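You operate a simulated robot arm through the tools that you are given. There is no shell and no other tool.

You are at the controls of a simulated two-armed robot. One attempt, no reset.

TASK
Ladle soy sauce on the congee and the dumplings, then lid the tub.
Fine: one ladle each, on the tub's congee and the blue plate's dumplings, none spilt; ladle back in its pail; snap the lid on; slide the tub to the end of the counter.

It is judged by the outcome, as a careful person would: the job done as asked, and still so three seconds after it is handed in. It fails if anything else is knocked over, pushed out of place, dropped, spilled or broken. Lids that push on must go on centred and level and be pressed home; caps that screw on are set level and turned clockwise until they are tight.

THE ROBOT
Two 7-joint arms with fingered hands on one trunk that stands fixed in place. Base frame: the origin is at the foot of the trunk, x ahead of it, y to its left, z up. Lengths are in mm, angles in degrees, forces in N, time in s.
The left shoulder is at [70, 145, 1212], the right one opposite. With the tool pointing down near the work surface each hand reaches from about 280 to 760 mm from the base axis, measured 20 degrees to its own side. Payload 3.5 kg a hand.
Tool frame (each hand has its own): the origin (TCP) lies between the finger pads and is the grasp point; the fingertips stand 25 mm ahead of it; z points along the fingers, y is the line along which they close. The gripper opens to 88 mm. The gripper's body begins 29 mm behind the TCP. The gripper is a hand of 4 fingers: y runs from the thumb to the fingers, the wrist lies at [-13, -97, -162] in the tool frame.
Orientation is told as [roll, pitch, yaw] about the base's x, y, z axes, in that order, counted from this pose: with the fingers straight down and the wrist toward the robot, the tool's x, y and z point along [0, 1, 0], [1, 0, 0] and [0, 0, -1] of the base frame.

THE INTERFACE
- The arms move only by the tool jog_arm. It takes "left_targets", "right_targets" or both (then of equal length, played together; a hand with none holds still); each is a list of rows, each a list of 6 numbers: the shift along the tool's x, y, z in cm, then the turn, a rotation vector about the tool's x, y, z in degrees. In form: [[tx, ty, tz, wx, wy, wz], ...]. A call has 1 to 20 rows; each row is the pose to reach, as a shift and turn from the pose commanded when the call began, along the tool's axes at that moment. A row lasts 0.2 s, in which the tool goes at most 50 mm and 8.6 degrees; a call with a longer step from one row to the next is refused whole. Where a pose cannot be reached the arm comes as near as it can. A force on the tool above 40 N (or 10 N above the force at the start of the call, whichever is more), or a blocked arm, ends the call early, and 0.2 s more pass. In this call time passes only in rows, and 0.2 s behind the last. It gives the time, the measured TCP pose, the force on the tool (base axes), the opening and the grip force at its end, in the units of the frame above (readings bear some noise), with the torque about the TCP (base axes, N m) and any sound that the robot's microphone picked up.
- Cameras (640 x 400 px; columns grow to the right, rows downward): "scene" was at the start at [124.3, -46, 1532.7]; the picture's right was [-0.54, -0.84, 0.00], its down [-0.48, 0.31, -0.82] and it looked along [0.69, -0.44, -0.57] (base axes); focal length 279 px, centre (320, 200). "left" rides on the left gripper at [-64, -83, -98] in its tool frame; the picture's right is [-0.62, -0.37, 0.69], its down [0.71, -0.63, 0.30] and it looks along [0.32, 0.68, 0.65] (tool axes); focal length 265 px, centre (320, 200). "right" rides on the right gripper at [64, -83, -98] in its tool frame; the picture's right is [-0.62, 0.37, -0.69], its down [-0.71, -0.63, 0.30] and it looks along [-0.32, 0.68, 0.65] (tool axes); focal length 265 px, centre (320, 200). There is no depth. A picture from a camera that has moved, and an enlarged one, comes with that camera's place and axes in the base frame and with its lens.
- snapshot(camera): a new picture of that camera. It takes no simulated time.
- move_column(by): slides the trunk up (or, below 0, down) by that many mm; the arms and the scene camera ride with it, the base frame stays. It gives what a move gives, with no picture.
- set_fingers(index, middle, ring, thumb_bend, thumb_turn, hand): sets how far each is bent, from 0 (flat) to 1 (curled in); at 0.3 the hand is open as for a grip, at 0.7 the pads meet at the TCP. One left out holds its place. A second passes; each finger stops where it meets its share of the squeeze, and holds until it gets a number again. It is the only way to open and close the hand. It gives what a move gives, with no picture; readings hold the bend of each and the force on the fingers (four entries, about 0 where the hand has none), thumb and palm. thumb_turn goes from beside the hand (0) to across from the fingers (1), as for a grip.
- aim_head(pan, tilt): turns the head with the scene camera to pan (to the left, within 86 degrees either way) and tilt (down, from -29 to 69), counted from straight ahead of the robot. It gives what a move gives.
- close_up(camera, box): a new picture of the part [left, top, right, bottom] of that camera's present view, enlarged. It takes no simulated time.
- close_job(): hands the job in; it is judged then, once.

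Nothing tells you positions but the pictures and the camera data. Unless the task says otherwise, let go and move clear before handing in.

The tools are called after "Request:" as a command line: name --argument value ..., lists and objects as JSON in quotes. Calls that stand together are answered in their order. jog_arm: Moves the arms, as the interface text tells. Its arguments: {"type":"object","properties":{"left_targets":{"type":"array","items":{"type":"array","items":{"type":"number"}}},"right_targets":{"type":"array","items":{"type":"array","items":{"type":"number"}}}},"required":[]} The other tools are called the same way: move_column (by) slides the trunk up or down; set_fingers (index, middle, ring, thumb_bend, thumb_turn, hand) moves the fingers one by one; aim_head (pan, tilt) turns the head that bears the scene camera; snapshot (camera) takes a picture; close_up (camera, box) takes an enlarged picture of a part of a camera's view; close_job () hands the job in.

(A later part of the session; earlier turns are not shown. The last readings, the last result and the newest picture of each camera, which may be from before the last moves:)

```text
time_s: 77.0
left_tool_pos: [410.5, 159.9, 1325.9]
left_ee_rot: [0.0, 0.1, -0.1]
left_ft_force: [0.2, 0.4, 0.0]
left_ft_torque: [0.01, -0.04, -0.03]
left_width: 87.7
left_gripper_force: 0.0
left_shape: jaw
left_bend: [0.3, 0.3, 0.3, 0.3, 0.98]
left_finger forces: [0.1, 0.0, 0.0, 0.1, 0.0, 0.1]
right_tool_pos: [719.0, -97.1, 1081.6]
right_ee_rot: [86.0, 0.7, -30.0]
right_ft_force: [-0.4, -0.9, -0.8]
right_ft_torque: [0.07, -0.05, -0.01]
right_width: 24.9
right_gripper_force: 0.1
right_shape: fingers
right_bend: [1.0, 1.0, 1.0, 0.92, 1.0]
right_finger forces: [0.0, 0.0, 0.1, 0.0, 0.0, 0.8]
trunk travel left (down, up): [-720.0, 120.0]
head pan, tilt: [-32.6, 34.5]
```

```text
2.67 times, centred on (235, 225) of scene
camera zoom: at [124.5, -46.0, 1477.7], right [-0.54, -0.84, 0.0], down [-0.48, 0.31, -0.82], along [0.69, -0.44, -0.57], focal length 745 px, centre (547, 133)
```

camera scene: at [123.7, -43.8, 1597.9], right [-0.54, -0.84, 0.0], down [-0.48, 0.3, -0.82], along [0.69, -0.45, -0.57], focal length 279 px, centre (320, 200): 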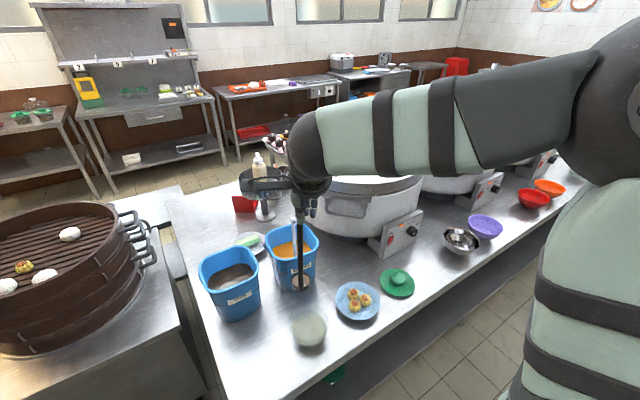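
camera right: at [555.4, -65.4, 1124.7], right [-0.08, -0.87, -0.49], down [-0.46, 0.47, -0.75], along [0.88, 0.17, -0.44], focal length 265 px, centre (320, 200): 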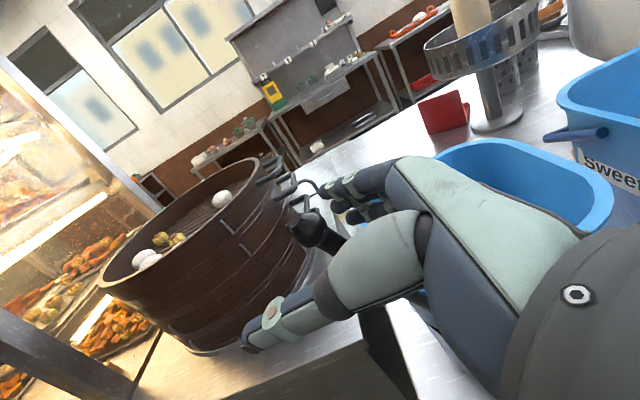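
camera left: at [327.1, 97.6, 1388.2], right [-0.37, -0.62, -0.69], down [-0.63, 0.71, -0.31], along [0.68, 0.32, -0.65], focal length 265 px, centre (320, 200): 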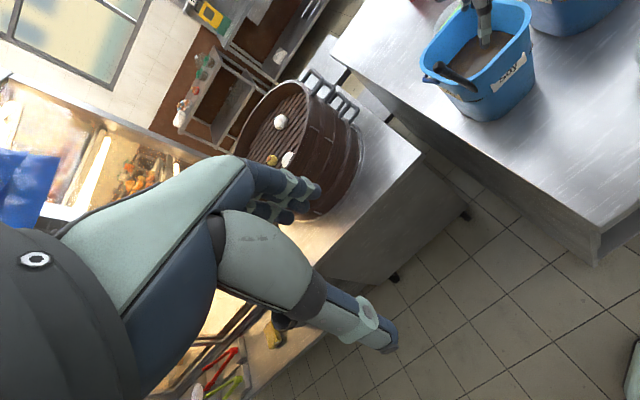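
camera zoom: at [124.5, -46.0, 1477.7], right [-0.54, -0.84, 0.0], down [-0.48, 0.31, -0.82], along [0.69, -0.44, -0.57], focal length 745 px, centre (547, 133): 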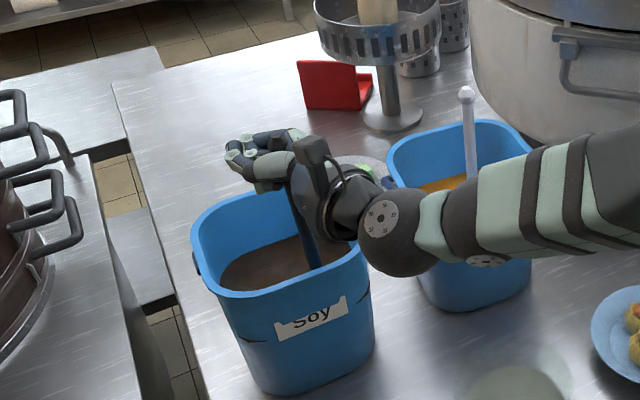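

The cup is submerged and the handle is nearly vertical. Now I'll lift it straight out.

Request:
move_column --by 120

Request:
jog_arm --right_targets '[[0.8, 0, 0, 0, 0, 0], [2.0, 0, -0.1, 0, 0, 0], [3.5, 0, -0.2, 0, 0, 0], [5.0, 0, -0.3, 0, 0, 0], [6.3, 0, -0.4, 0, 0, 0], [7.0, 0, -0.48, 0, 0, 0], [7.0, 0, -0.48, 0, 0, 0], [7.0, 0, -0.48, 0, 0, 0], [7.0, 0, -0.48, 0, 0, 0], [7.0, 0, -0.48, 0, 0, 0]]'

Request:
close_up --camera "right" --box '[220, 140, 440, 360]'

Request:
close_up --camera "scene" --box '[170, 180, 300, 340]'

```text
time_s: 78.5
left_tool_pos: [410.0, 159.2, 1444.7]
left_ee_rot: [-0.1, 0.0, 0.0]
left_ft_force: [-0.8, -0.6, 0.2]
left_ft_torque: [-0.02, -0.03, 0.01]
left_width: 87.6
left_gripper_force: 0.0
left_shape: jaw
left_bend: [0.3, 0.3, 0.3, 0.3, 0.98]
left_finger forces: [0.1, 0.1, 0.1, 0.0, 0.0, 0.0]
right_tool_pos: [719.3, -97.6, 1200.7]
right_ee_rot: [86.0, 0.7, -30.0]
right_ft_force: [0.7, 0.1, -1.1]
right_ft_torque: [0.06, -0.02, -0.03]
right_width: 25.1
right_gripper_force: 0.5
right_shape: fingers
right_bend: [1.0, 1.0, 1.0, 0.92, 1.0]
right_finger forces: [0.0, 0.0, 0.1, 0.0, 0.0, 0.7]
trunk travel left (down, up): [-840.0, 0.0]
head pan, tilt: [-32.6, 34.5]
```

```text
time_s: 80.7
left_tool_pos: [409.7, 159.7, 1444.8]
left_ee_rot: [-0.1, 0.0, -0.2]
left_ft_force: [0.4, 0.0, 0.9]
left_ft_torque: [0.0, 0.03, 0.03]
left_width: 87.7
left_gripper_force: 0.1
left_shape: jaw
left_bend: [0.3, 0.3, 0.3, 0.3, 0.98]
left_finger forces: [0.0, 0.0, 0.1, 0.0, 0.0, 0.1]
right_tool_pos: [721.1, -98.9, 1270.9]
right_ee_rot: [85.9, 0.7, -30.1]
right_ft_force: [-1.0, 0.3, -1.4]
right_ft_torque: [0.07, -0.02, 0.01]
right_width: 24.9
right_gripper_force: 0.6
right_shape: fingers
right_bend: [1.0, 1.0, 1.0, 0.92, 1.0]
right_finger forces: [0.0, 0.0, 0.1, 0.1, 0.0, 0.9]
trunk travel left (down, up): [-840.0, 0.0]
head pan, tilt: [-32.6, 34.5]
```

```text
1.82 times, centred on (330, 250) of right
camera zoom: at [602.0, -137.3, 1343.8], right [-0.05, -0.82, -0.57], down [-0.43, 0.54, -0.73], along [0.9, 0.21, -0.38], focal length 483 px, centre (302, 109)
```

zoom: 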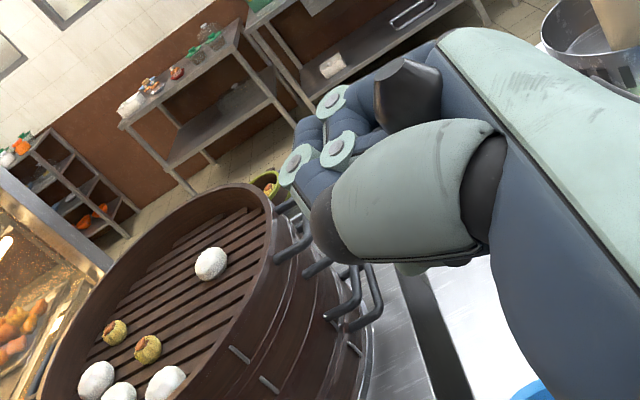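

```text
2.50 times, centred on (235, 260) of scene
camera zoom: at [124.7, -45.9, 1597.7], right [-0.54, -0.84, 0.0], down [-0.48, 0.31, -0.82], along [0.69, -0.44, -0.57], focal length 698 px, centre (532, 50)
```

zoom: 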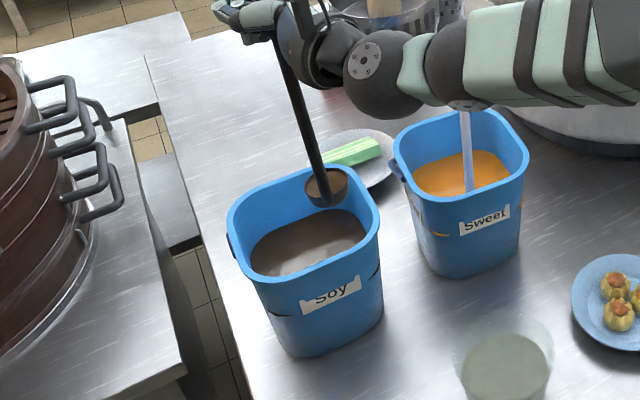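

The ladle is up and full again. I'll look closely at how the cup sits relative to the handle, since it can turn in the fist.

Request:
close_up --camera "scene" --box '[205, 215, 265, 275]'

Request:
close_up --camera "scene" --box '[190, 170, 290, 280]'

Request:
snapshot --camera "left"

```text
6.67 times, centred on (235, 245) of scene
camera zoom: at [124.7, -45.9, 1597.7], right [-0.54, -0.84, 0.0], down [-0.48, 0.31, -0.82], along [0.69, -0.44, -0.57], focal length 1863 px, centre (887, -100)
```

zoom: 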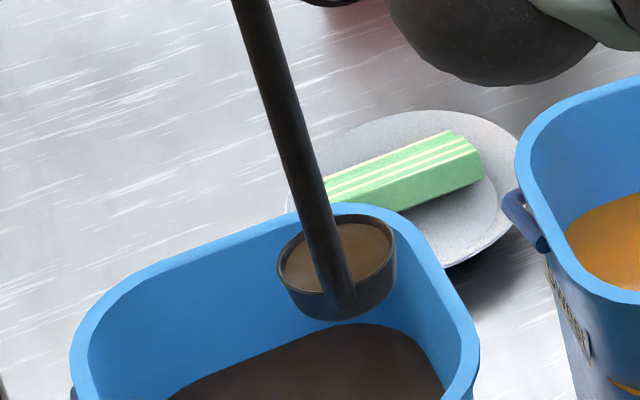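

```text
3.64 times, centred on (240, 225) of scene
camera zoom: at [124.7, -45.9, 1597.7], right [-0.54, -0.84, 0.0], down [-0.48, 0.31, -0.82], along [0.69, -0.44, -0.57], focal length 1016 px, centre (611, 109)
```

zoom: 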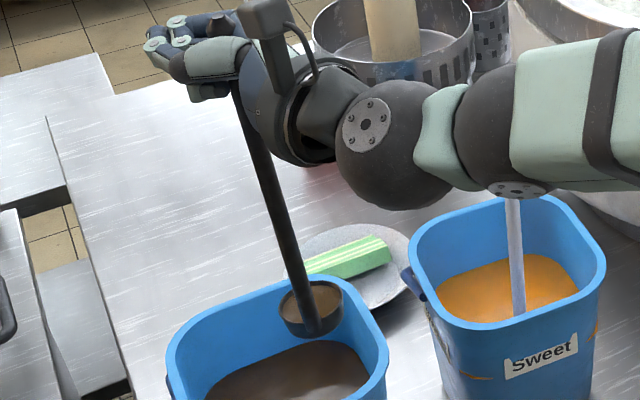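

```text
taken
camera left: at [327.3, 97.5, 1543.2], right [-0.37, -0.62, -0.69], down [-0.63, 0.71, -0.31], along [0.68, 0.32, -0.65], focal length 265 px, centre (320, 200)
```

left: 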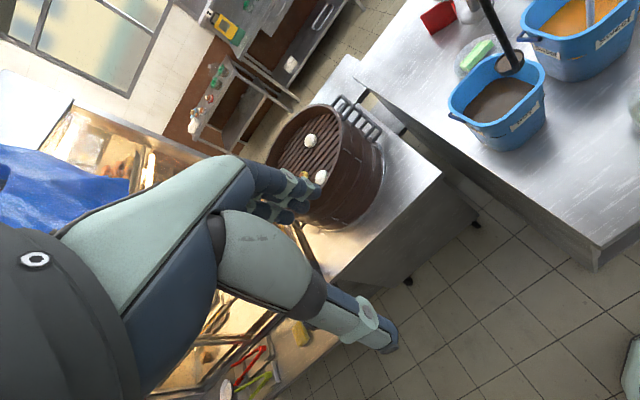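

The cup is full and upright at about (706, -150, 1042). I'll carry it smoothly to above the tub, turning the hand so the later pour swings over the free left end of the counter.

Request:
jog_arm --right_targets '[[1.0, 0, -0.07, 0, 0, 0], [2.0, 0, -0.14, 0, 0, 0], [1.97, -0.24, -0.57, 0.6, 0.1, -0.04], [1.92, -0.71, -1.43, 1.79, 0.3, -0.13], [1.84, -1.42, -2.72, 3.59, 0.6, -0.25], [1.75, -2.24, -4.23, 5.68, 0.95, -0.4], [1.65, -3.19, -5.95, 8.07, 1.35, -0.57], [1.53, -4.19, -7.77, 10.61, 1.78, -0.75], [1.42, -5.26, -9.71, 13.31, 2.23, -0.93], [1.3, -6.32, -11.64, 16.0, 2.68, -1.12], [1.18, -7.38, -13.58, 18.69, 3.13, -1.31], [1.07, -8.39, -15.41, 21.23, 3.55, -1.49], [0.97, -9.33, -17.13, 23.62, 3.95, -1.66], [0.87, -10.16, -18.63, 25.71, 4.3, -1.81], [0.79, -10.87, -19.92, 27.51, 4.6, -1.93], [0.74, -11.34, -20.78, 28.7, 4.8, -2.02], [0.71, -11.63, -21.32, 29.45, 4.93, -2.07], [0.69, -11.81, -21.64, 29.9, 5.0, -2.1]]'

Request:
snapshot --camera "scene"

Request:
snapshot --camera "right"

Request:
snapshot --camera "left"

```text
time_s: 84.5
left_tool_pos: [410.7, 158.7, 1445.3]
left_ee_rot: [0.0, 0.0, -0.1]
left_ft_force: [0.8, -0.1, -0.2]
left_ft_torque: [-0.01, -0.01, -0.03]
left_width: 87.6
left_gripper_force: 0.0
left_shape: jaw
left_bend: [0.3, 0.3, 0.3, 0.3, 0.98]
left_finger forces: [0.1, 0.1, 0.0, 0.0, 0.1, 0.0]
right_tool_pos: [511.0, -226.7, 1295.0]
right_ee_rot: [91.2, -0.7, 0.0]
right_ft_force: [-0.4, 0.6, -2.1]
right_ft_torque: [0.03, 0.02, 0.02]
right_width: 25.2
right_gripper_force: 0.3
right_shape: fingers
right_bend: [1.0, 1.0, 1.0, 0.92, 1.0]
right_finger forces: [0.0, 0.0, 0.0, 0.1, 0.1, 0.7]
trunk travel left (down, up): [-840.0, 0.0]
head pan, tilt: [-32.6, 34.5]
```

```text
taken
camera scene: at [124.4, -46.2, 1597.7], right [-0.54, -0.84, 0.0], down [-0.48, 0.31, -0.82], along [0.69, -0.44, -0.57], focal length 279 px, centre (320, 200)
```

scene: 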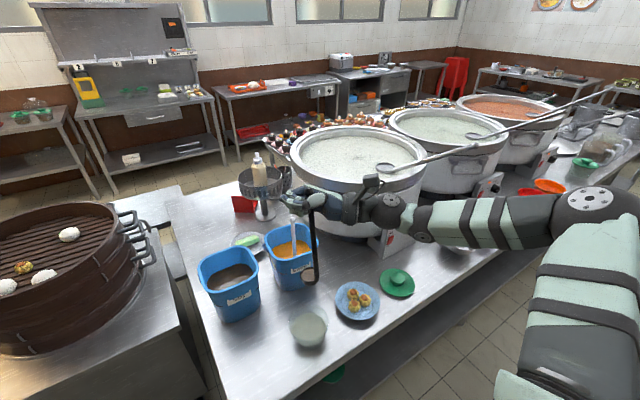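

```text
taken
camera right: at [426.3, -324.3, 1356.8], right [0.38, -0.68, -0.63], down [-0.62, 0.32, -0.72], along [0.69, 0.66, -0.3], focal length 265 px, centre (320, 200)
```

right: 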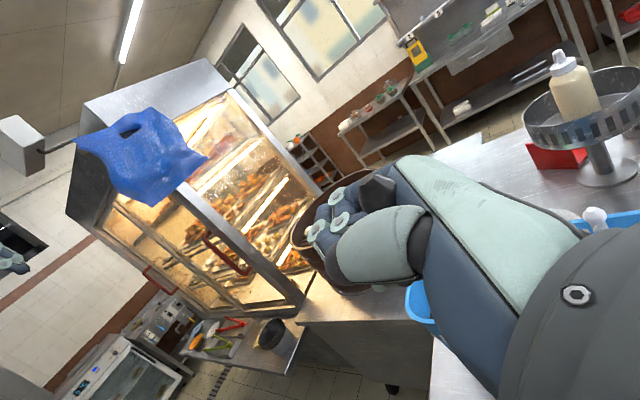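

```text
taken
camera left: at [327.0, 97.3, 1543.3], right [-0.37, -0.62, -0.69], down [-0.63, 0.71, -0.31], along [0.68, 0.32, -0.65], focal length 265 px, centre (320, 200)
```

left: 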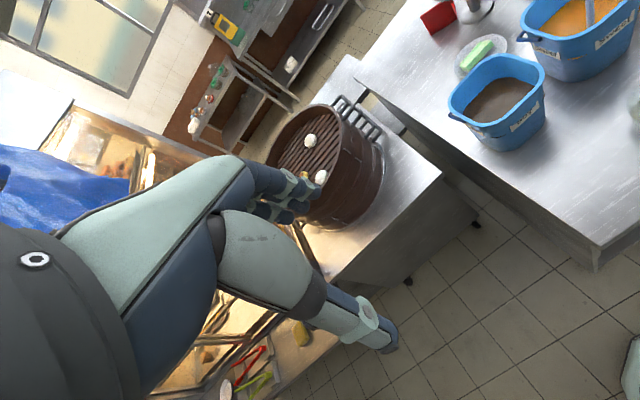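

The full cup is hanging over the tub. I'll turn the left hand so its camera gives me a second view of the tub and plate.

Request:
jog_arm --left_targets '[[0, 0, 0, 0, 0, 8.5], [0, 0, 0, 0, 0, 17], [0, 0, 0, 0, 0, 25.5], [0, 0, 0, 0, 0, 34], [0, 0, 0, 0, 0, 42.5], [0, 0, 0, 0, 0, 51], [0, 0, 0, 0, 0, 59]]'

Request:
snapshot --camera "left"

Request:
close_up --camera "scene" --box '[270, 180, 370, 350]'

```text
time_s: 86.0
left_tool_pos: [411.4, 159.1, 1445.7]
left_ee_rot: [0.0, -0.2, -59.3]
left_ft_force: [-0.7, -0.4, 0.3]
left_ft_torque: [0.0, -0.01, -0.02]
left_width: 87.4
left_gripper_force: 0.0
left_shape: jaw
left_bend: [0.3, 0.3, 0.3, 0.3, 0.98]
left_finger forces: [0.0, 0.1, 0.0, 0.0, 0.0, 0.0]
right_tool_pos: [510.8, -225.3, 1294.9]
right_ee_rot: [91.1, -0.7, 0.0]
right_ft_force: [-0.1, 0.6, -1.8]
right_ft_torque: [0.04, -0.02, -0.07]
right_width: 25.1
right_gripper_force: 0.4
right_shape: fingers
right_bend: [1.0, 1.0, 1.0, 0.92, 1.0]
right_finger forces: [0.0, 0.0, 0.0, 0.0, 0.1, 0.7]
trunk travel left (down, up): [-840.0, 0.0]
head pan, tilt: [-32.6, 34.5]
```

```text
taken
camera left: at [313.3, 200.4, 1543.3], right [-0.72, 0.0, -0.69], down [0.29, 0.91, -0.31], along [0.63, -0.42, -0.65], focal length 265 px, centre (320, 200)
```

left: 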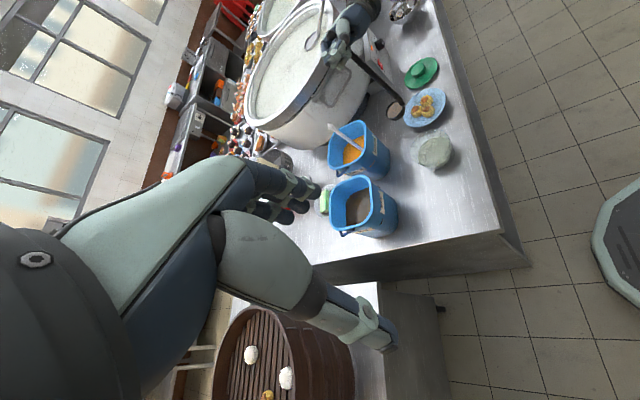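

```text
2.35 times, centred on (320, 265) of scene
camera zoom: at [125.1, -46.0, 1597.7], right [-0.54, -0.84, 0.0], down [-0.48, 0.31, -0.82], along [0.69, -0.44, -0.57], focal length 657 px, centre (320, 47)
```

zoom: 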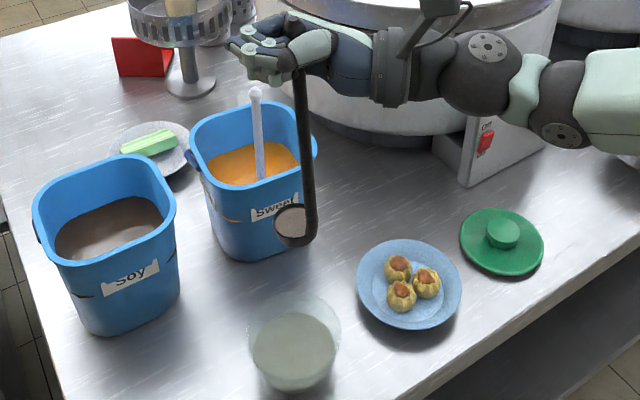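

The cup is over the tub at about (524, -268). I'll lower the trunk to bring it close above the tub rim, then tilt in stages.

Request:
move_column --by -110

Request:
close_up --camera "scene" --box '[260, 180, 370, 330]'

Request:
close_up --camera "left" --box '[320, 20, 520, 200]'

```text
time_s: 87.5
left_tool_pos: [411.0, 160.5, 1335.3]
left_ee_rot: [0.1, -0.1, -59.1]
left_ft_force: [-0.2, 0.8, 0.0]
left_ft_torque: [-0.01, -0.01, -0.03]
left_width: 87.5
left_gripper_force: 0.1
left_shape: jaw
left_bend: [0.3, 0.3, 0.3, 0.3, 0.98]
left_finger forces: [0.0, 0.0, 0.1, 0.0, 0.1, 0.0]
right_tool_pos: [511.8, -225.9, 1184.2]
right_ee_rot: [91.0, -0.7, 0.0]
right_ft_force: [-0.7, 0.1, -0.5]
right_ft_torque: [0.07, 0.01, -0.01]
right_width: 24.9
right_gripper_force: 0.3
right_shape: fingers
right_bend: [1.0, 1.0, 1.0, 0.92, 1.0]
right_finger forces: [0.0, 0.0, 0.0, 0.0, 0.0, 0.7]
trunk travel left (down, up): [-730.0, 110.0]
head pan, tilt: [-32.6, 34.5]
```

```text
2.67 times, centred on (315, 255) of scene
camera zoom: at [124.3, -46.0, 1487.8], right [-0.54, -0.84, 0.0], down [-0.48, 0.31, -0.82], along [0.69, -0.44, -0.57], focal length 745 px, centre (333, 53)
```

zoom: 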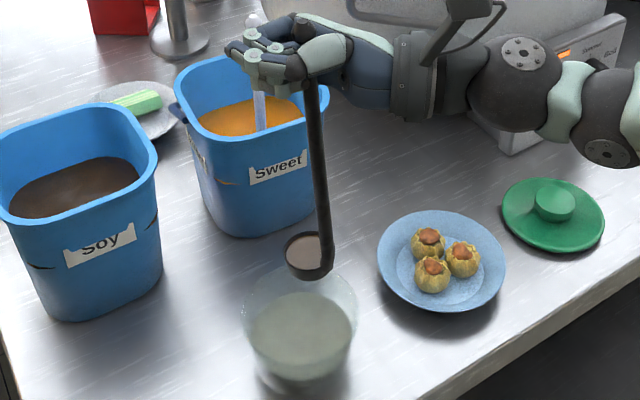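

```text
2.22 times, centred on (420, 110) of left
camera zoom: at [312.6, 200.0, 1433.5], right [-0.72, 0.0, -0.69], down [0.29, 0.91, -0.31], along [0.63, -0.42, -0.65], focal length 590 px, centre (98, 400)
```

zoom: 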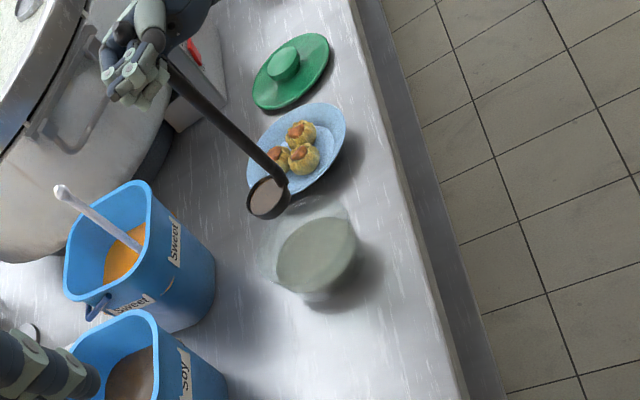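

The cup is at about (520, -272, 957), just right of the tub's centre, which suits the leftward-tipping lip. I'll start the tilt with a first 15 degrees.

Request:
jog_arm --right_targets '[[-0.23, 0, 0.95, 0, -2.5, 0], [-0.51, 0, 1.95, 0, -5, 0], [-0.83, 0, 2.9, 0, -7.5, 0], [-1.19, 0, 3.85, 0, -10, 0], [-1.6, 0, 4.77, 0, -12.5, 0], [-2.04, 0, 5.68, 0, -15, 0]]'

Request:
close_up --camera "scene" --box '[260, 180, 370, 330]'

Request:
close_up --camera "left" --box '[320, 20, 520, 200]'

```text
time_s: 88.9
left_tool_pos: [411.0, 159.2, 1335.5]
left_ee_rot: [0.0, -0.1, -59.2]
left_ft_force: [-0.2, -0.7, -0.7]
left_ft_torque: [-0.03, 0.02, -0.03]
left_width: 87.8
left_gripper_force: 0.0
left_shape: jaw
left_bend: [0.3, 0.3, 0.3, 0.3, 0.98]
left_finger forces: [0.0, 0.0, 0.0, 0.0, 0.1, 0.0]
right_tool_pos: [510.8, -167.9, 1166.4]
right_ee_rot: [76.0, -0.7, 0.0]
right_ft_force: [0.2, 0.3, -0.4]
right_ft_torque: [0.08, 0.0, 0.0]
right_width: 24.9
right_gripper_force: 1.5
right_shape: fingers
right_bend: [1.0, 1.0, 1.0, 0.92, 1.0]
right_finger forces: [0.0, 0.1, 0.8, 0.0, 0.2, 1.3]
trunk travel left (down, up): [-730.0, 110.0]
head pan, tilt: [-32.6, 34.5]
```

```text
2.67 times, centred on (315, 255) of scene
camera zoom: at [124.7, -45.4, 1487.7], right [-0.54, -0.84, 0.0], down [-0.48, 0.3, -0.82], along [0.69, -0.44, -0.57], focal length 745 px, centre (333, 53)
```

zoom: 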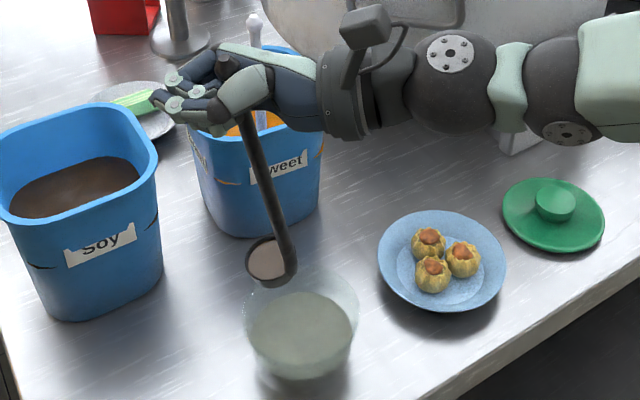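

```text
2.22 times, centred on (420, 110) of left
camera zoom: at [313.0, 200.7, 1433.2], right [-0.72, 0.0, -0.69], down [0.29, 0.91, -0.31], along [0.63, -0.42, -0.65], focal length 590 px, centre (98, 400)
```

zoom: 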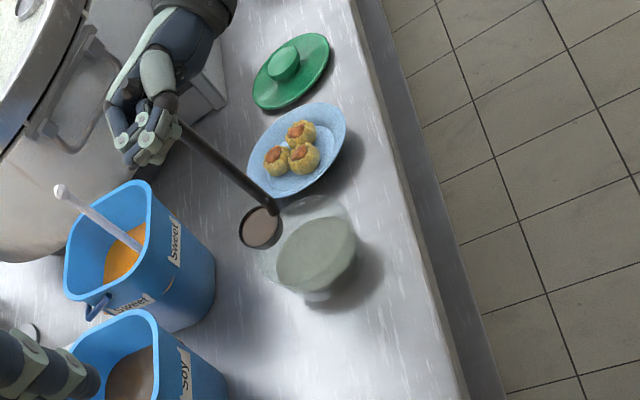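

The small play in the grip has now been taken up (the handle bears on ring finger and palm) and the tilt is about 13 degrees. The cup drifted left, so I'll shift it back over the tub first and then tilt further.

Request:
jog_arm --right_targets '[[-0.26, -0.4, -1.03, 0, 0, 0], [-0.52, -0.8, -2.07, 0, 0, 0], [-0.77, -1.2, -3.1, 0, 0, 0], [-0.86, -1.2, -2.13, 0, -2.5, 0], [-1.0, -1.2, -1.16, 0, -5, 0], [-1.18, -1.2, -0.2, 0, -7.5, 0], [-1.4, -1.2, 0.74, 0, -10, 0], [-1.67, -1.2, 1.69, 0, -12.5, 0], [-1.97, -1.2, 2.61, 0, -15, 0]]'

Request:
close_up --camera "scene" --box '[260, 180, 370, 330]'

Request:
close_up --camera "left" --box '[320, 20, 520, 200]'

```text
time_s: 90.9
left_tool_pos: [409.9, 161.3, 1335.4]
left_ee_rot: [0.0, -0.2, -59.1]
left_ft_force: [-0.3, 0.1, 0.4]
left_ft_torque: [-0.02, 0.03, -0.01]
left_width: 87.5
left_gripper_force: 0.0
left_shape: jaw
left_bend: [0.3, 0.3, 0.3, 0.3, 0.98]
left_finger forces: [0.0, 0.0, 0.0, 0.0, 0.0, 0.0]
right_tool_pos: [499.5, -146.6, 1140.4]
right_ee_rot: [61.0, -0.8, 0.0]
right_ft_force: [0.4, 0.1, -0.1]
right_ft_torque: [0.09, 0.02, -0.02]
right_width: 25.2
right_gripper_force: 1.9
right_shape: fingers
right_bend: [1.0, 1.0, 1.0, 0.92, 1.0]
right_finger forces: [0.0, 0.0, 1.5, 0.0, 0.7, 1.9]
trunk travel left (down, up): [-730.0, 110.0]
head pan, tilt: [-32.6, 34.5]
```

```text
2.67 times, centred on (315, 255) of scene
camera zoom: at [124.6, -45.3, 1487.7], right [-0.54, -0.84, 0.0], down [-0.48, 0.3, -0.82], along [0.69, -0.44, -0.57], focal length 745 px, centre (333, 53)
```

zoom: 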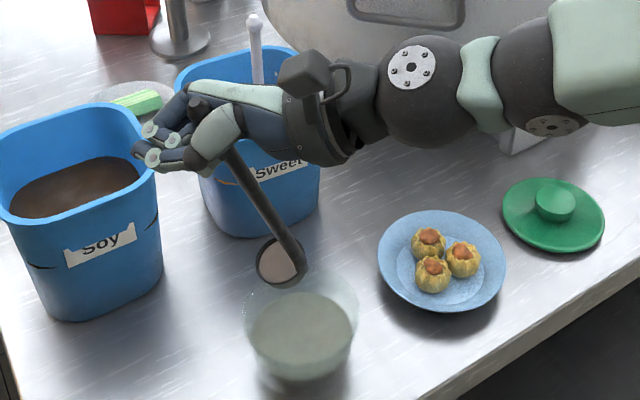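

```text
2.22 times, centred on (420, 110) of left
camera zoom: at [312.9, 200.8, 1433.3], right [-0.72, 0.0, -0.69], down [0.29, 0.91, -0.31], along [0.63, -0.42, -0.65], focal length 590 px, centre (98, 400)
```

zoom: 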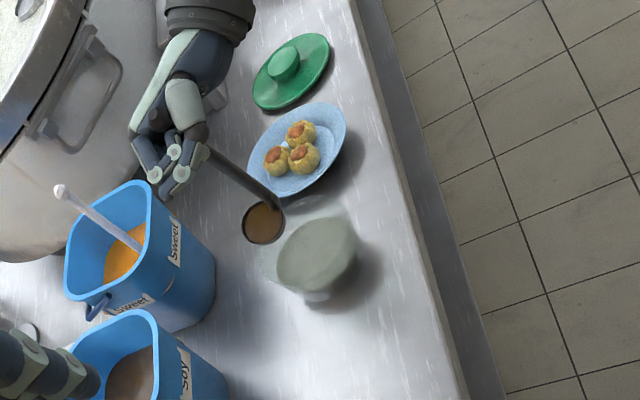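

At about 28 degrees the sauce is still in the cup. I'll recentre it over the tub (its lip is tipping left) and continue the tilt.

Request:
jog_arm --right_targets '[[-0.48, -0.4, -0.87, 0, 0, 0], [-0.97, -0.8, -1.75, 0, 0, 0], [-1.45, -1.2, -2.62, 0, 0, 0], [-1.45, -1.2, -1.45, 0, -3, 0], [-1.52, -1.2, -0.29, 0, -6, 0], [-1.65, -1.2, 0.88, 0, -9, 0], [-1.84, -1.2, 2.03, 0, -12, 0]]'

Request:
close_up --camera "scene" --box '[260, 180, 370, 330]'

Request:
close_up --camera "left" --box '[320, 20, 520, 200]'

```text
time_s: 92.5
left_tool_pos: [410.9, 160.9, 1333.9]
left_ee_rot: [-0.1, -0.1, -59.1]
left_ft_force: [-0.1, -0.2, -0.1]
left_ft_torque: [0.0, 0.02, -0.02]
left_width: 87.5
left_gripper_force: 0.1
left_shape: jaw
left_bend: [0.3, 0.3, 0.3, 0.3, 0.98]
left_finger forces: [0.1, 0.0, 0.1, 0.0, 0.0, 0.0]
right_tool_pos: [489.7, -138.1, 1113.6]
right_ee_rot: [49.0, -0.7, 0.0]
right_ft_force: [0.0, 0.5, 0.5]
right_ft_torque: [0.13, 0.01, -0.01]
right_width: 25.0
right_gripper_force: 4.3
right_shape: fingers
right_bend: [1.0, 1.0, 1.0, 0.92, 1.0]
right_finger forces: [3.0, 0.8, 1.0, 0.0, 1.0, 3.0]
trunk travel left (down, up): [-730.0, 110.0]
head pan, tilt: [-32.6, 34.5]
```

```text
2.67 times, centred on (315, 255) of scene
camera zoom: at [124.8, -44.8, 1487.7], right [-0.54, -0.84, 0.0], down [-0.48, 0.3, -0.82], along [0.69, -0.45, -0.57], focal length 745 px, centre (333, 53)
```

zoom: 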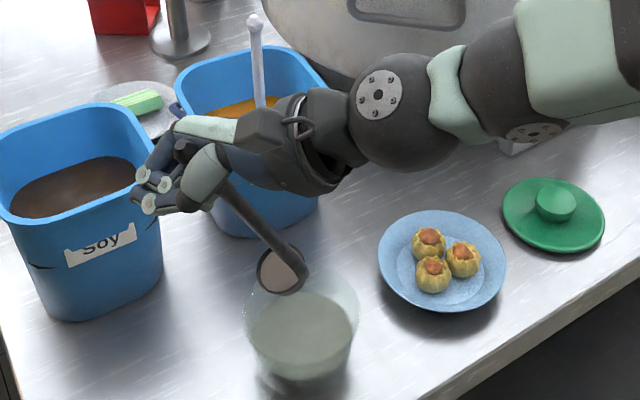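

```text
2.22 times, centred on (420, 110) of left
camera zoom: at [313.1, 201.3, 1433.1], right [-0.72, 0.0, -0.69], down [0.29, 0.91, -0.31], along [0.63, -0.42, -0.65], focal length 590 px, centre (98, 400)
```

zoom: 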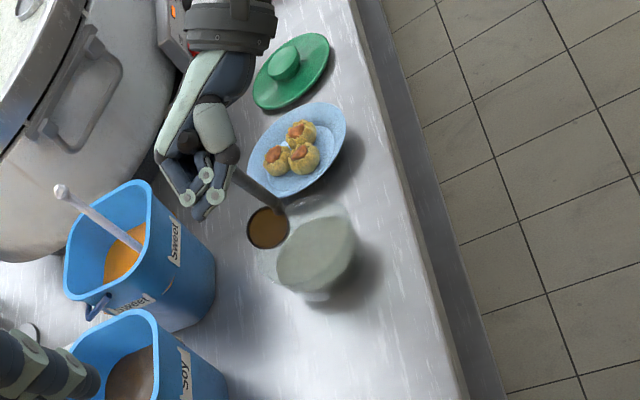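

The handle sagged a little more but the fingers now bear firmly on it (index 3 N, palm 3 N), and the cup is tilted about 27 degrees with nothing poured yet. I'll recentre and continue.

Request:
jog_arm --right_targets '[[-0.35, -0.43, -0.8, 0, 0, 0], [-0.7, -0.87, -1.6, 0, 0, 0], [-1.04, -1.3, -2.41, 0, 0, 0], [-0.85, -1.3, -0.93, 0, -4, 0], [-0.76, -1.3, 0.56, 0, -8, 0], [-0.77, -1.3, 2.05, 0, -12, 0], [-0.89, -1.3, 3.54, 0, -16, 0]]'

Request:
close_up --camera "scene" --box '[260, 180, 370, 330]'

Request:
close_up --camera "left" --box '[320, 20, 520, 200]'

```text
time_s: 94.1
left_tool_pos: [411.2, 162.3, 1334.8]
left_ee_rot: [-0.2, 0.0, -59.1]
left_ft_force: [0.5, -0.7, 0.5]
left_ft_torque: [0.0, 0.02, -0.01]
left_width: 87.5
left_gripper_force: 0.1
left_shape: jaw
left_bend: [0.3, 0.3, 0.3, 0.3, 0.98]
left_finger forces: [0.0, 0.0, 0.1, 0.1, 0.1, 0.0]
right_tool_pos: [475.8, -115.3, 1082.4]
right_ee_rot: [32.9, -0.8, -0.1]
right_ft_force: [-0.4, -0.3, -0.9]
right_ft_torque: [0.16, 0.02, 0.01]
right_width: 24.9
right_gripper_force: 6.2
right_shape: fingers
right_bend: [1.0, 1.0, 1.0, 0.92, 1.0]
right_finger forces: [4.3, 1.7, 0.2, 0.1, 1.6, 4.4]
trunk travel left (down, up): [-730.0, 110.0]
head pan, tilt: [-32.6, 34.5]
```

```text
2.67 times, centred on (315, 255) of scene
camera zoom: at [124.9, -44.2, 1487.7], right [-0.54, -0.84, 0.0], down [-0.48, 0.3, -0.82], along [0.69, -0.45, -0.57], focal length 745 px, centre (333, 53)
```

zoom: 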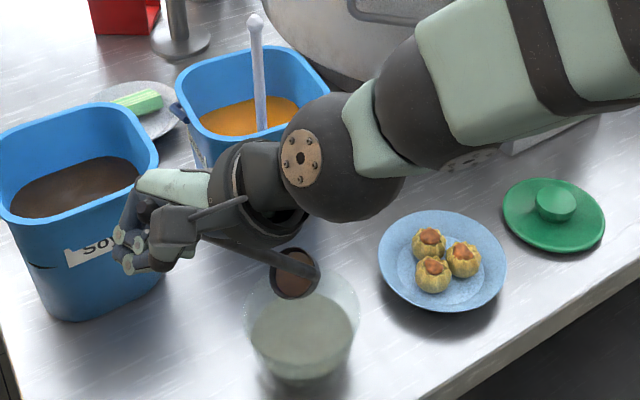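

```text
2.22 times, centred on (420, 110) of left
camera zoom: at [313.3, 201.8, 1433.0], right [-0.72, 0.0, -0.69], down [0.29, 0.91, -0.31], along [0.63, -0.42, -0.65], focal length 590 px, centre (98, 400)
```

zoom: 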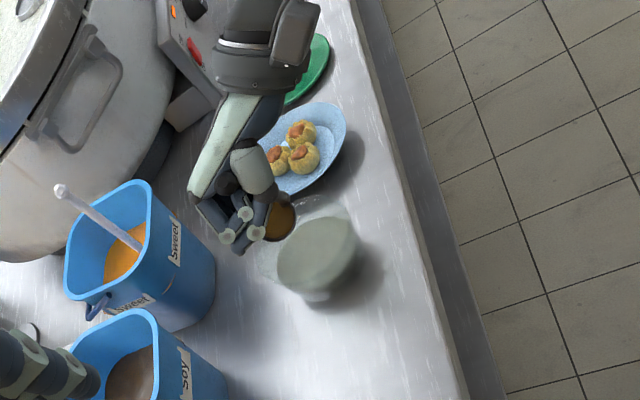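

The cup is centred over the tub at about 38 degrees of tilt. I'll keep tilting and watch for the sauce to start flowing.

Request:
jog_arm --right_targets '[[0.11, -0.15, 1.02, 0, -4, 0], [0.12, -0.3, 2.06, 0, -8, 0], [0.03, -0.45, 3.11, 0, -12, 0], [-0.16, -0.6, 4.17, 0, -16, 0]]'

Request:
close_up --camera "scene" --box '[270, 230, 350, 330]'

Request:
close_up --camera "left" --box '[370, 70, 490, 180]'

```text
time_s: 95.1
left_tool_pos: [410.5, 161.2, 1334.7]
left_ee_rot: [0.0, -0.2, -59.1]
left_ft_force: [0.3, 0.5, 0.8]
left_ft_torque: [0.02, 0.03, -0.03]
left_width: 87.5
left_gripper_force: 0.1
left_shape: jaw
left_bend: [0.3, 0.3, 0.3, 0.3, 0.98]
left_finger forces: [0.1, 0.0, 0.0, 0.0, 0.0, 0.0]
right_tool_pos: [469.9, -95.2, 1047.0]
right_ee_rot: [16.9, -0.6, 0.0]
right_ft_force: [-0.2, 0.3, 1.1]
right_ft_torque: [0.2, 0.04, 0.0]
right_width: 24.8
right_gripper_force: 7.7
right_shape: fingers
right_bend: [1.0, 1.0, 1.0, 0.92, 1.0]
right_finger forces: [5.5, 2.3, 0.1, 0.0, 1.8, 5.8]
trunk travel left (down, up): [-730.0, 110.0]
head pan, tilt: [-32.6, 34.5]
```

```text
4.00 times, centred on (310, 280) of scene
camera zoom: at [124.7, -44.6, 1487.7], right [-0.54, -0.84, 0.0], down [-0.48, 0.3, -0.82], along [0.69, -0.45, -0.57], focal length 1118 px, centre (360, -120)
```

zoom: 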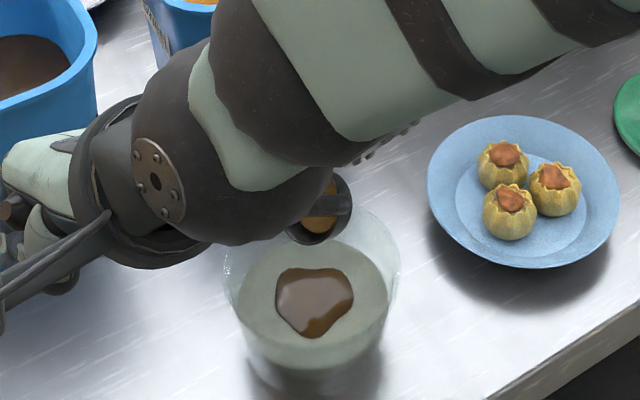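

```text
3.64 times, centred on (430, 125) of left
camera zoom: at [313.0, 201.5, 1433.1], right [-0.72, 0.0, -0.69], down [0.29, 0.91, -0.31], along [0.63, -0.42, -0.65], focal length 965 px, centre (-80, 473)
```

zoom: 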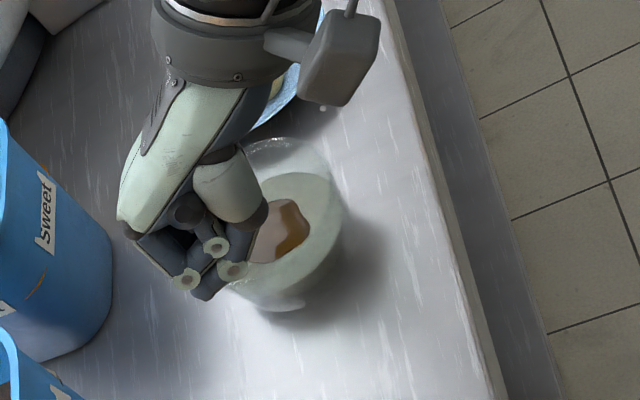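

The sauce has poured neatly onto the middle of the congee, and only a little is left in the cup. I'll tilt further to empty it completely.

Request:
jog_arm --right_targets '[[0.34, 0, 1.2, 0, -4, 0], [0.58, 0, 2.43, 0, -8, 0], [0.72, 0, 3.68, 0, -12, 0], [0.75, 0, 4.93, 0, -16, 0], [0.69, 0, 6.19, 0, -20, 0], [0.51, 0, 7.45, 0, -24, 0], [0.51, 0, 7.45, 0, -24, 0], [0.51, 0, 7.45, 0, -24, 0]]'

Request:
close_up --camera "scene" --box '[250, 210, 350, 330]'

Request:
close_up --camera "left" --box '[370, 70, 490, 180]'

Request:
snapshot --camera "right"

```text
time_s: 96.9
left_tool_pos: [410.1, 160.0, 1334.1]
left_ee_rot: [-0.1, -0.1, -59.2]
left_ft_force: [0.7, 0.0, -0.9]
left_ft_torque: [-0.01, -0.04, 0.01]
left_width: 87.5
left_gripper_force: 0.0
left_shape: jaw
left_bend: [0.3, 0.3, 0.3, 0.3, 0.98]
left_finger forces: [0.1, 0.1, 0.0, 0.0, 0.1, 0.0]
right_tool_pos: [475.1, -70.7, 987.4]
right_ee_rot: [-4.9, -1.1, -1.1]
right_ft_force: [1.3, -0.4, 0.1]
right_ft_torque: [0.19, 0.05, 0.01]
right_width: 24.7
right_gripper_force: 9.0
right_shape: fingers
right_bend: [1.0, 1.0, 1.0, 0.92, 1.0]
right_finger forces: [6.2, 2.5, 1.0, 0.0, 2.1, 6.8]
trunk travel left (down, up): [-730.0, 110.0]
head pan, tilt: [-32.6, 34.5]
```

```text
3.33 times, centred on (300, 270) of scene
camera zoom: at [124.5, -45.5, 1487.7], right [-0.54, -0.84, 0.0], down [-0.48, 0.31, -0.82], along [0.69, -0.44, -0.57], focal length 931 px, centre (387, -33)
```

zoom: 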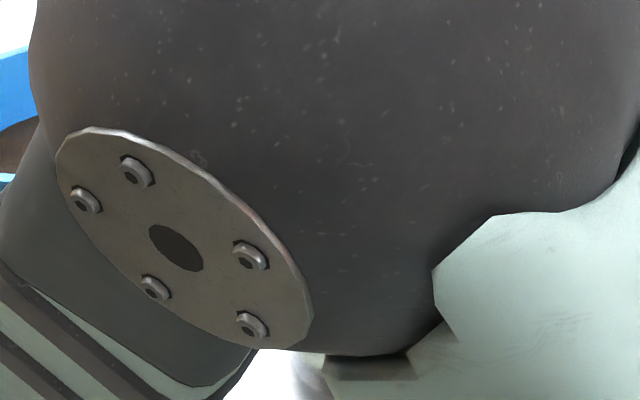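

```text
3.64 times, centred on (430, 125) of left
camera zoom: at [312.9, 200.5, 1433.3], right [-0.72, 0.0, -0.69], down [0.29, 0.91, -0.31], along [0.63, -0.42, -0.65], focal length 965 px, centre (-80, 473)
```

zoom: 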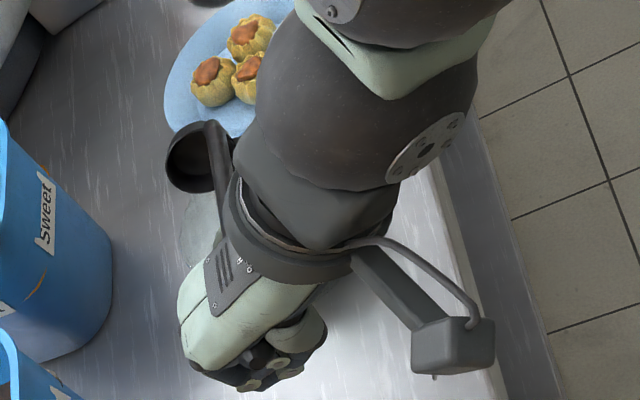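

```text
taken
camera right: at [390.7, 5.1, 1078.5], right [0.34, -0.56, 0.75], down [-0.64, -0.73, -0.25], along [0.69, -0.39, -0.61], focal length 265 px, centre (320, 200)
```

right: 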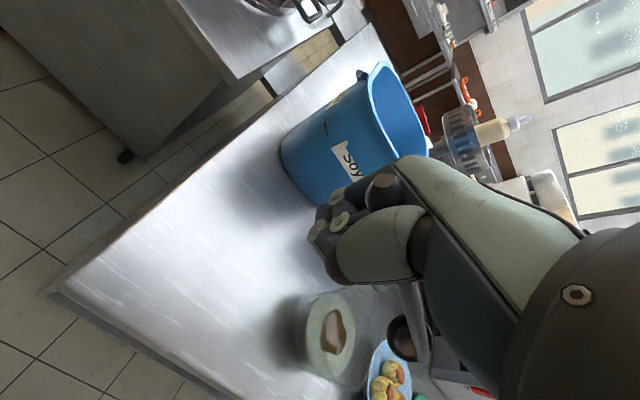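

The cup is empty now and the sauce sits in the middle of the congee, with no stray drops visible. I'll rotate the ladle back toward upright while it stays over the tub.

Request:
jog_arm --right_targets '[[-0.5, 0, -1.38, 0, 4, 0], [-1.1, 0, -2.76, 0, 8, 0], [-1.84, 0, -4.05, 0, 12, 0], [-2.58, 0, -5.34, 0, 16, 0], [-3.49, 0, -6.52, 0, 20, 0], [-4.4, 0, -7.7, 0, 24, 0], [-5.45, 0, -8.75, 0, 28, 0], [-6.53, 0, -9.77, 0, 32, 0], [-7.7, 0, -10.7, 0, 36, 0], [-8.93, 0, -11.53, 0, 40, 0], [-10.2, 0, -12.25, 0, 44, 0], [-11.55, 0, -12.93, 0, 48, 0]]'

Request:
close_up --camera "scene" --box '[250, 180, 370, 340]'

Request:
close_up --camera "left" --box '[320, 20, 520, 200]'

```text
time_s: 99.5
left_tool_pos: [410.2, 158.1, 1335.1]
left_ee_rot: [0.0, 0.0, -59.1]
left_ft_force: [-0.5, -0.3, 0.2]
left_ft_torque: [-0.04, 0.03, 0.0]
left_width: 87.6
left_gripper_force: 0.1
left_shape: jaw
left_bend: [0.3, 0.3, 0.3, 0.3, 0.98]
left_finger forces: [0.0, 0.0, 0.0, 0.1, 0.0, 0.1]
right_tool_pos: [468.9, -170.0, 1119.5]
right_ee_rot: [41.2, -0.6, 0.1]
right_ft_force: [0.2, -0.9, 0.8]
right_ft_torque: [0.11, 0.05, 0.03]
right_width: 24.8
right_gripper_force: 6.5
right_shape: fingers
right_bend: [1.0, 1.0, 1.0, 0.92, 1.0]
right_finger forces: [5.2, 1.7, 0.1, 0.0, 1.4, 5.3]
trunk travel left (down, up): [-730.0, 110.0]
head pan, tilt: [-32.6, 34.5]
```

```text
2.50 times, centred on (310, 260) of scene
camera zoom: at [124.1, -47.3, 1487.7], right [-0.54, -0.84, 0.0], down [-0.48, 0.31, -0.82], along [0.69, -0.44, -0.57], focal length 698 px, centre (345, 50)
```

zoom: 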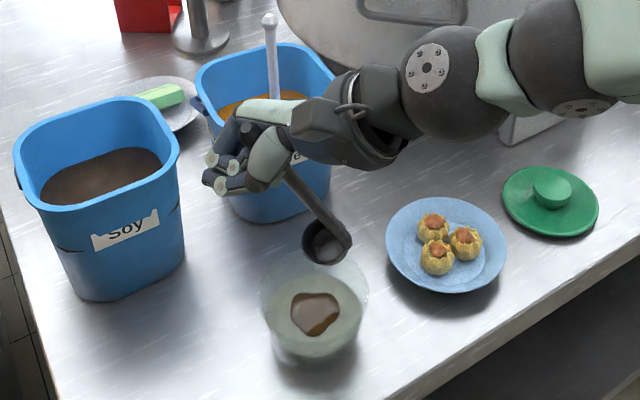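

```text
2.22 times, centred on (420, 110) of left
camera zoom: at [312.5, 198.8, 1433.7], right [-0.72, 0.0, -0.69], down [0.29, 0.91, -0.3], along [0.63, -0.42, -0.65], focal length 590 px, centre (98, 400)
```

zoom: 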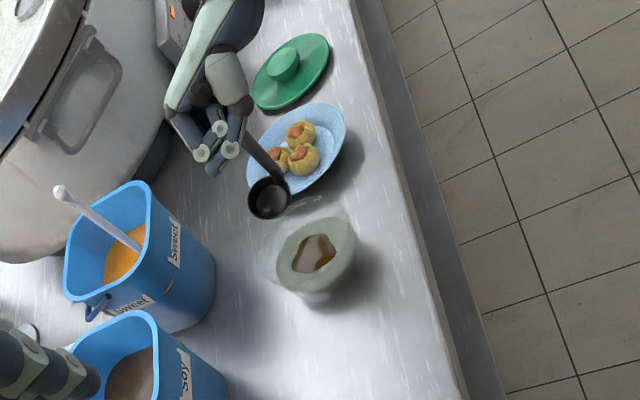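

Sauce is on the congee and the ladle is empty. I'll bring the ladle upright over the tub, then raise the trunk for the second trip to the soy pail.

Request:
jog_arm --right_targets '[[-0.77, 0, -2.06, 0, 6, 0], [-1.75, 0, -4.02, 0, 12, 0], [-2.93, 0, -5.87, 0, 18, 0], [-4.29, 0, -7.59, 0, 24, 0], [-6.1, 0, -9.4, 0, 31, 0]]'

Request:
move_column --by 110

Request:
close_up --camera "scene" --box '[250, 180, 370, 350]'

Request:
close_up --camera "left" --box '[320, 20, 520, 200]'

```text
time_s: 100.7
left_tool_pos: [412.0, 157.1, 1336.5]
left_ee_rot: [0.0, 0.0, -59.1]
left_ft_force: [0.0, -0.1, 0.0]
left_ft_torque: [0.01, -0.02, 0.0]
left_width: 87.5
left_gripper_force: 0.0
left_shape: jaw
left_bend: [0.3, 0.3, 0.3, 0.3, 0.98]
left_finger forces: [0.0, 0.1, 0.0, 0.1, 0.0, 0.0]
right_tool_pos: [468.2, -277.6, 1150.4]
right_ee_rot: [72.3, -0.8, -0.1]
right_ft_force: [-0.2, -0.9, -0.7]
right_ft_torque: [0.02, 0.05, -0.02]
right_width: 24.8
right_gripper_force: 3.6
right_shape: fingers
right_bend: [1.0, 1.0, 1.0, 0.92, 1.0]
right_finger forces: [3.4, 0.5, 0.9, 0.0, 0.3, 2.0]
trunk travel left (down, up): [-730.0, 110.0]
head pan, tilt: [-32.6, 34.5]
```

```text
time_s: 102.1
left_tool_pos: [411.0, 159.3, 1445.4]
left_ee_rot: [0.0, -0.1, -59.2]
left_ft_force: [-0.4, 0.6, 0.4]
left_ft_torque: [0.02, 0.0, -0.02]
left_width: 87.6
left_gripper_force: 0.1
left_shape: jaw
left_bend: [0.3, 0.3, 0.3, 0.3, 0.98]
left_finger forces: [0.1, 0.1, 0.0, 0.1, 0.0, 0.0]
right_tool_pos: [467.9, -275.7, 1260.6]
right_ee_rot: [72.0, -0.7, -0.1]
right_ft_force: [-1.2, -0.3, -0.5]
right_ft_torque: [0.06, 0.03, -0.02]
right_width: 24.7
right_gripper_force: 3.5
right_shape: fingers
right_bend: [1.0, 1.0, 1.0, 0.92, 1.0]
right_finger forces: [3.3, 0.5, 0.9, 0.0, 0.2, 1.9]
trunk travel left (down, up): [-840.0, 0.0]
head pan, tilt: [-32.6, 34.5]
```

```text
2.35 times, centred on (310, 265) of scene
camera zoom: at [124.6, -46.0, 1597.7], right [-0.54, -0.84, 0.0], down [-0.48, 0.31, -0.82], along [0.69, -0.44, -0.57], focal length 657 px, centre (344, 47)
```

zoom: 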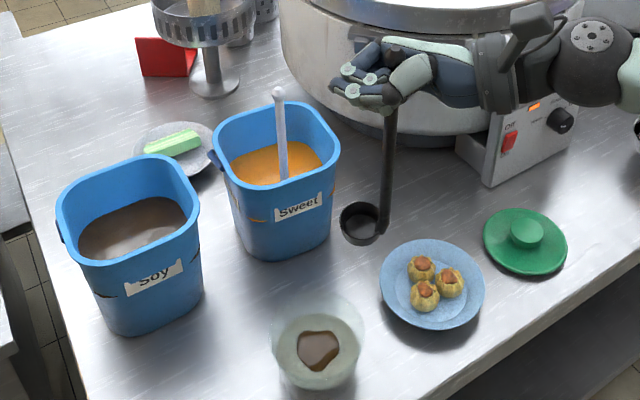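

```text
2.22 times, centred on (420, 110) of left
camera zoom: at [313.0, 200.1, 1543.3], right [-0.72, 0.0, -0.69], down [0.29, 0.91, -0.31], along [0.63, -0.42, -0.65], focal length 590 px, centre (98, 400)
```

zoom: 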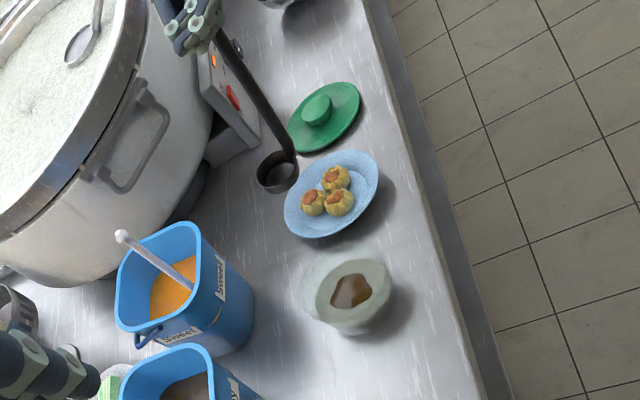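

No drips on the counter, and the cup is upright. I'll carry it back over the soy pail for the second scoop.

Request:
jog_arm --right_targets '[[0.16, 0.46, 0.38, -0.57, 0.06, 0.19], [0.47, 1.39, 1.13, -1.71, 0.18, 0.56], [0.93, 2.77, 2.25, -3.42, 0.36, 1.12], [1.48, 4.39, 3.56, -5.4, 0.57, 1.77], [2.1, 6.24, 5.07, -7.7, 0.81, 2.51], [2.76, 8.2, 6.66, -10.1, 1.07, 3.3], [3.46, 10.28, 8.35, -12.7, 1.34, 4.14], [4.16, 12.36, 10.04, -15.2, 1.6, 4.98], [4.86, 14.44, 11.73, -17.8, 1.88, 5.81], [5.52, 16.4, 13.32, -20.2, 2.13, 6.6], [6.15, 18.25, 14.82, -22.5, 2.37, 7.35], [6.69, 19.87, 16.13, -24.5, 2.58, 8.0], [7.16, 21.25, 17.26, -26.2, 2.76, 8.56], [7.47, 22.18, 18.01, -27.4, 2.88, 8.93], [7.66, 22.75, 18.48, -28.1, 2.96, 9.16], [7.78, 23.1, 18.76, -28.5, 3.0, 9.3]]'

Request:
close_up --camera "scene" --box '[170, 180, 300, 340]'

Request:
snapshot --camera "left"

Request:
close_up --camera "right" --box '[220, 140, 440, 360]'

```text
time_s: 105.5
left_tool_pos: [410.2, 159.7, 1444.9]
left_ee_rot: [0.0, -0.2, -59.1]
left_ft_force: [-0.3, 0.0, -0.3]
left_ft_torque: [-0.02, 0.01, 0.01]
left_width: 87.7
left_gripper_force: 0.1
left_shape: jaw
left_bend: [0.3, 0.3, 0.3, 0.3, 0.98]
left_finger forces: [0.0, 0.1, 0.0, 0.0, 0.0, 0.0]
right_tool_pos: [700.0, -72.5, 1280.1]
right_ee_rot: [75.3, 0.3, -30.1]
right_ft_force: [0.0, 0.6, -2.0]
right_ft_torque: [0.04, -0.04, -0.04]
right_width: 24.9
right_gripper_force: 1.4
right_shape: fingers
right_bend: [1.0, 1.0, 1.0, 0.92, 1.0]
right_finger forces: [0.0, 0.1, 0.7, 0.0, 0.1, 1.5]
trunk travel left (down, up): [-840.0, 0.0]
head pan, tilt: [-32.6, 34.5]
```

```text
2.50 times, centred on (235, 260) of scene
camera zoom: at [124.8, -45.6, 1597.7], right [-0.54, -0.84, 0.0], down [-0.48, 0.31, -0.82], along [0.69, -0.44, -0.57], focal length 698 px, centre (532, 50)
```

zoom: 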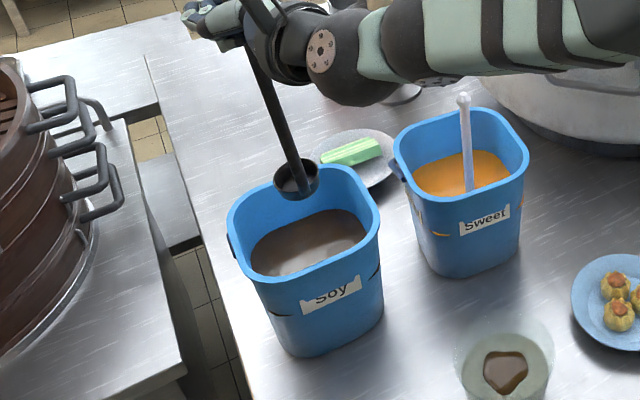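

```text
taken
camera left: at [313.1, 200.4, 1543.3], right [-0.72, 0.0, -0.69], down [0.29, 0.91, -0.31], along [0.63, -0.42, -0.65], focal length 265 px, centre (320, 200)
```

left: 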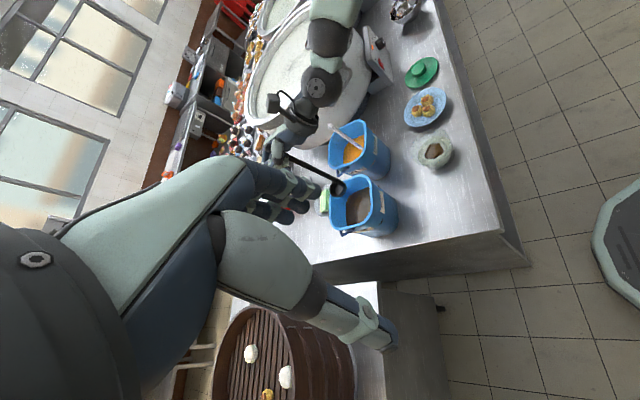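

```text
1.82 times, centred on (330, 250) of right
camera zoom: at [587.7, -98.6, 1368.7], right [-0.1, -0.9, -0.43], down [-0.49, 0.41, -0.77], along [0.86, 0.13, -0.48], focal length 483 px, centre (302, 109)
```

zoom: 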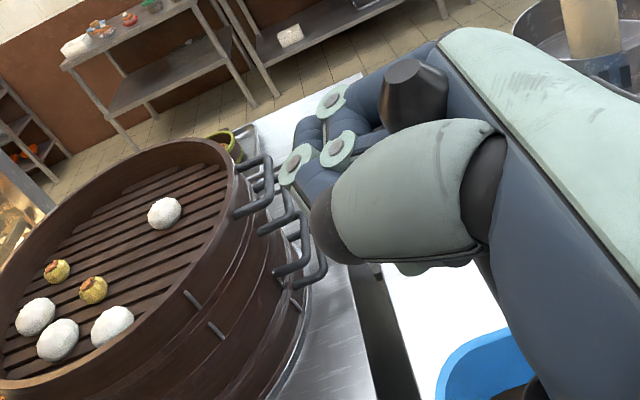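

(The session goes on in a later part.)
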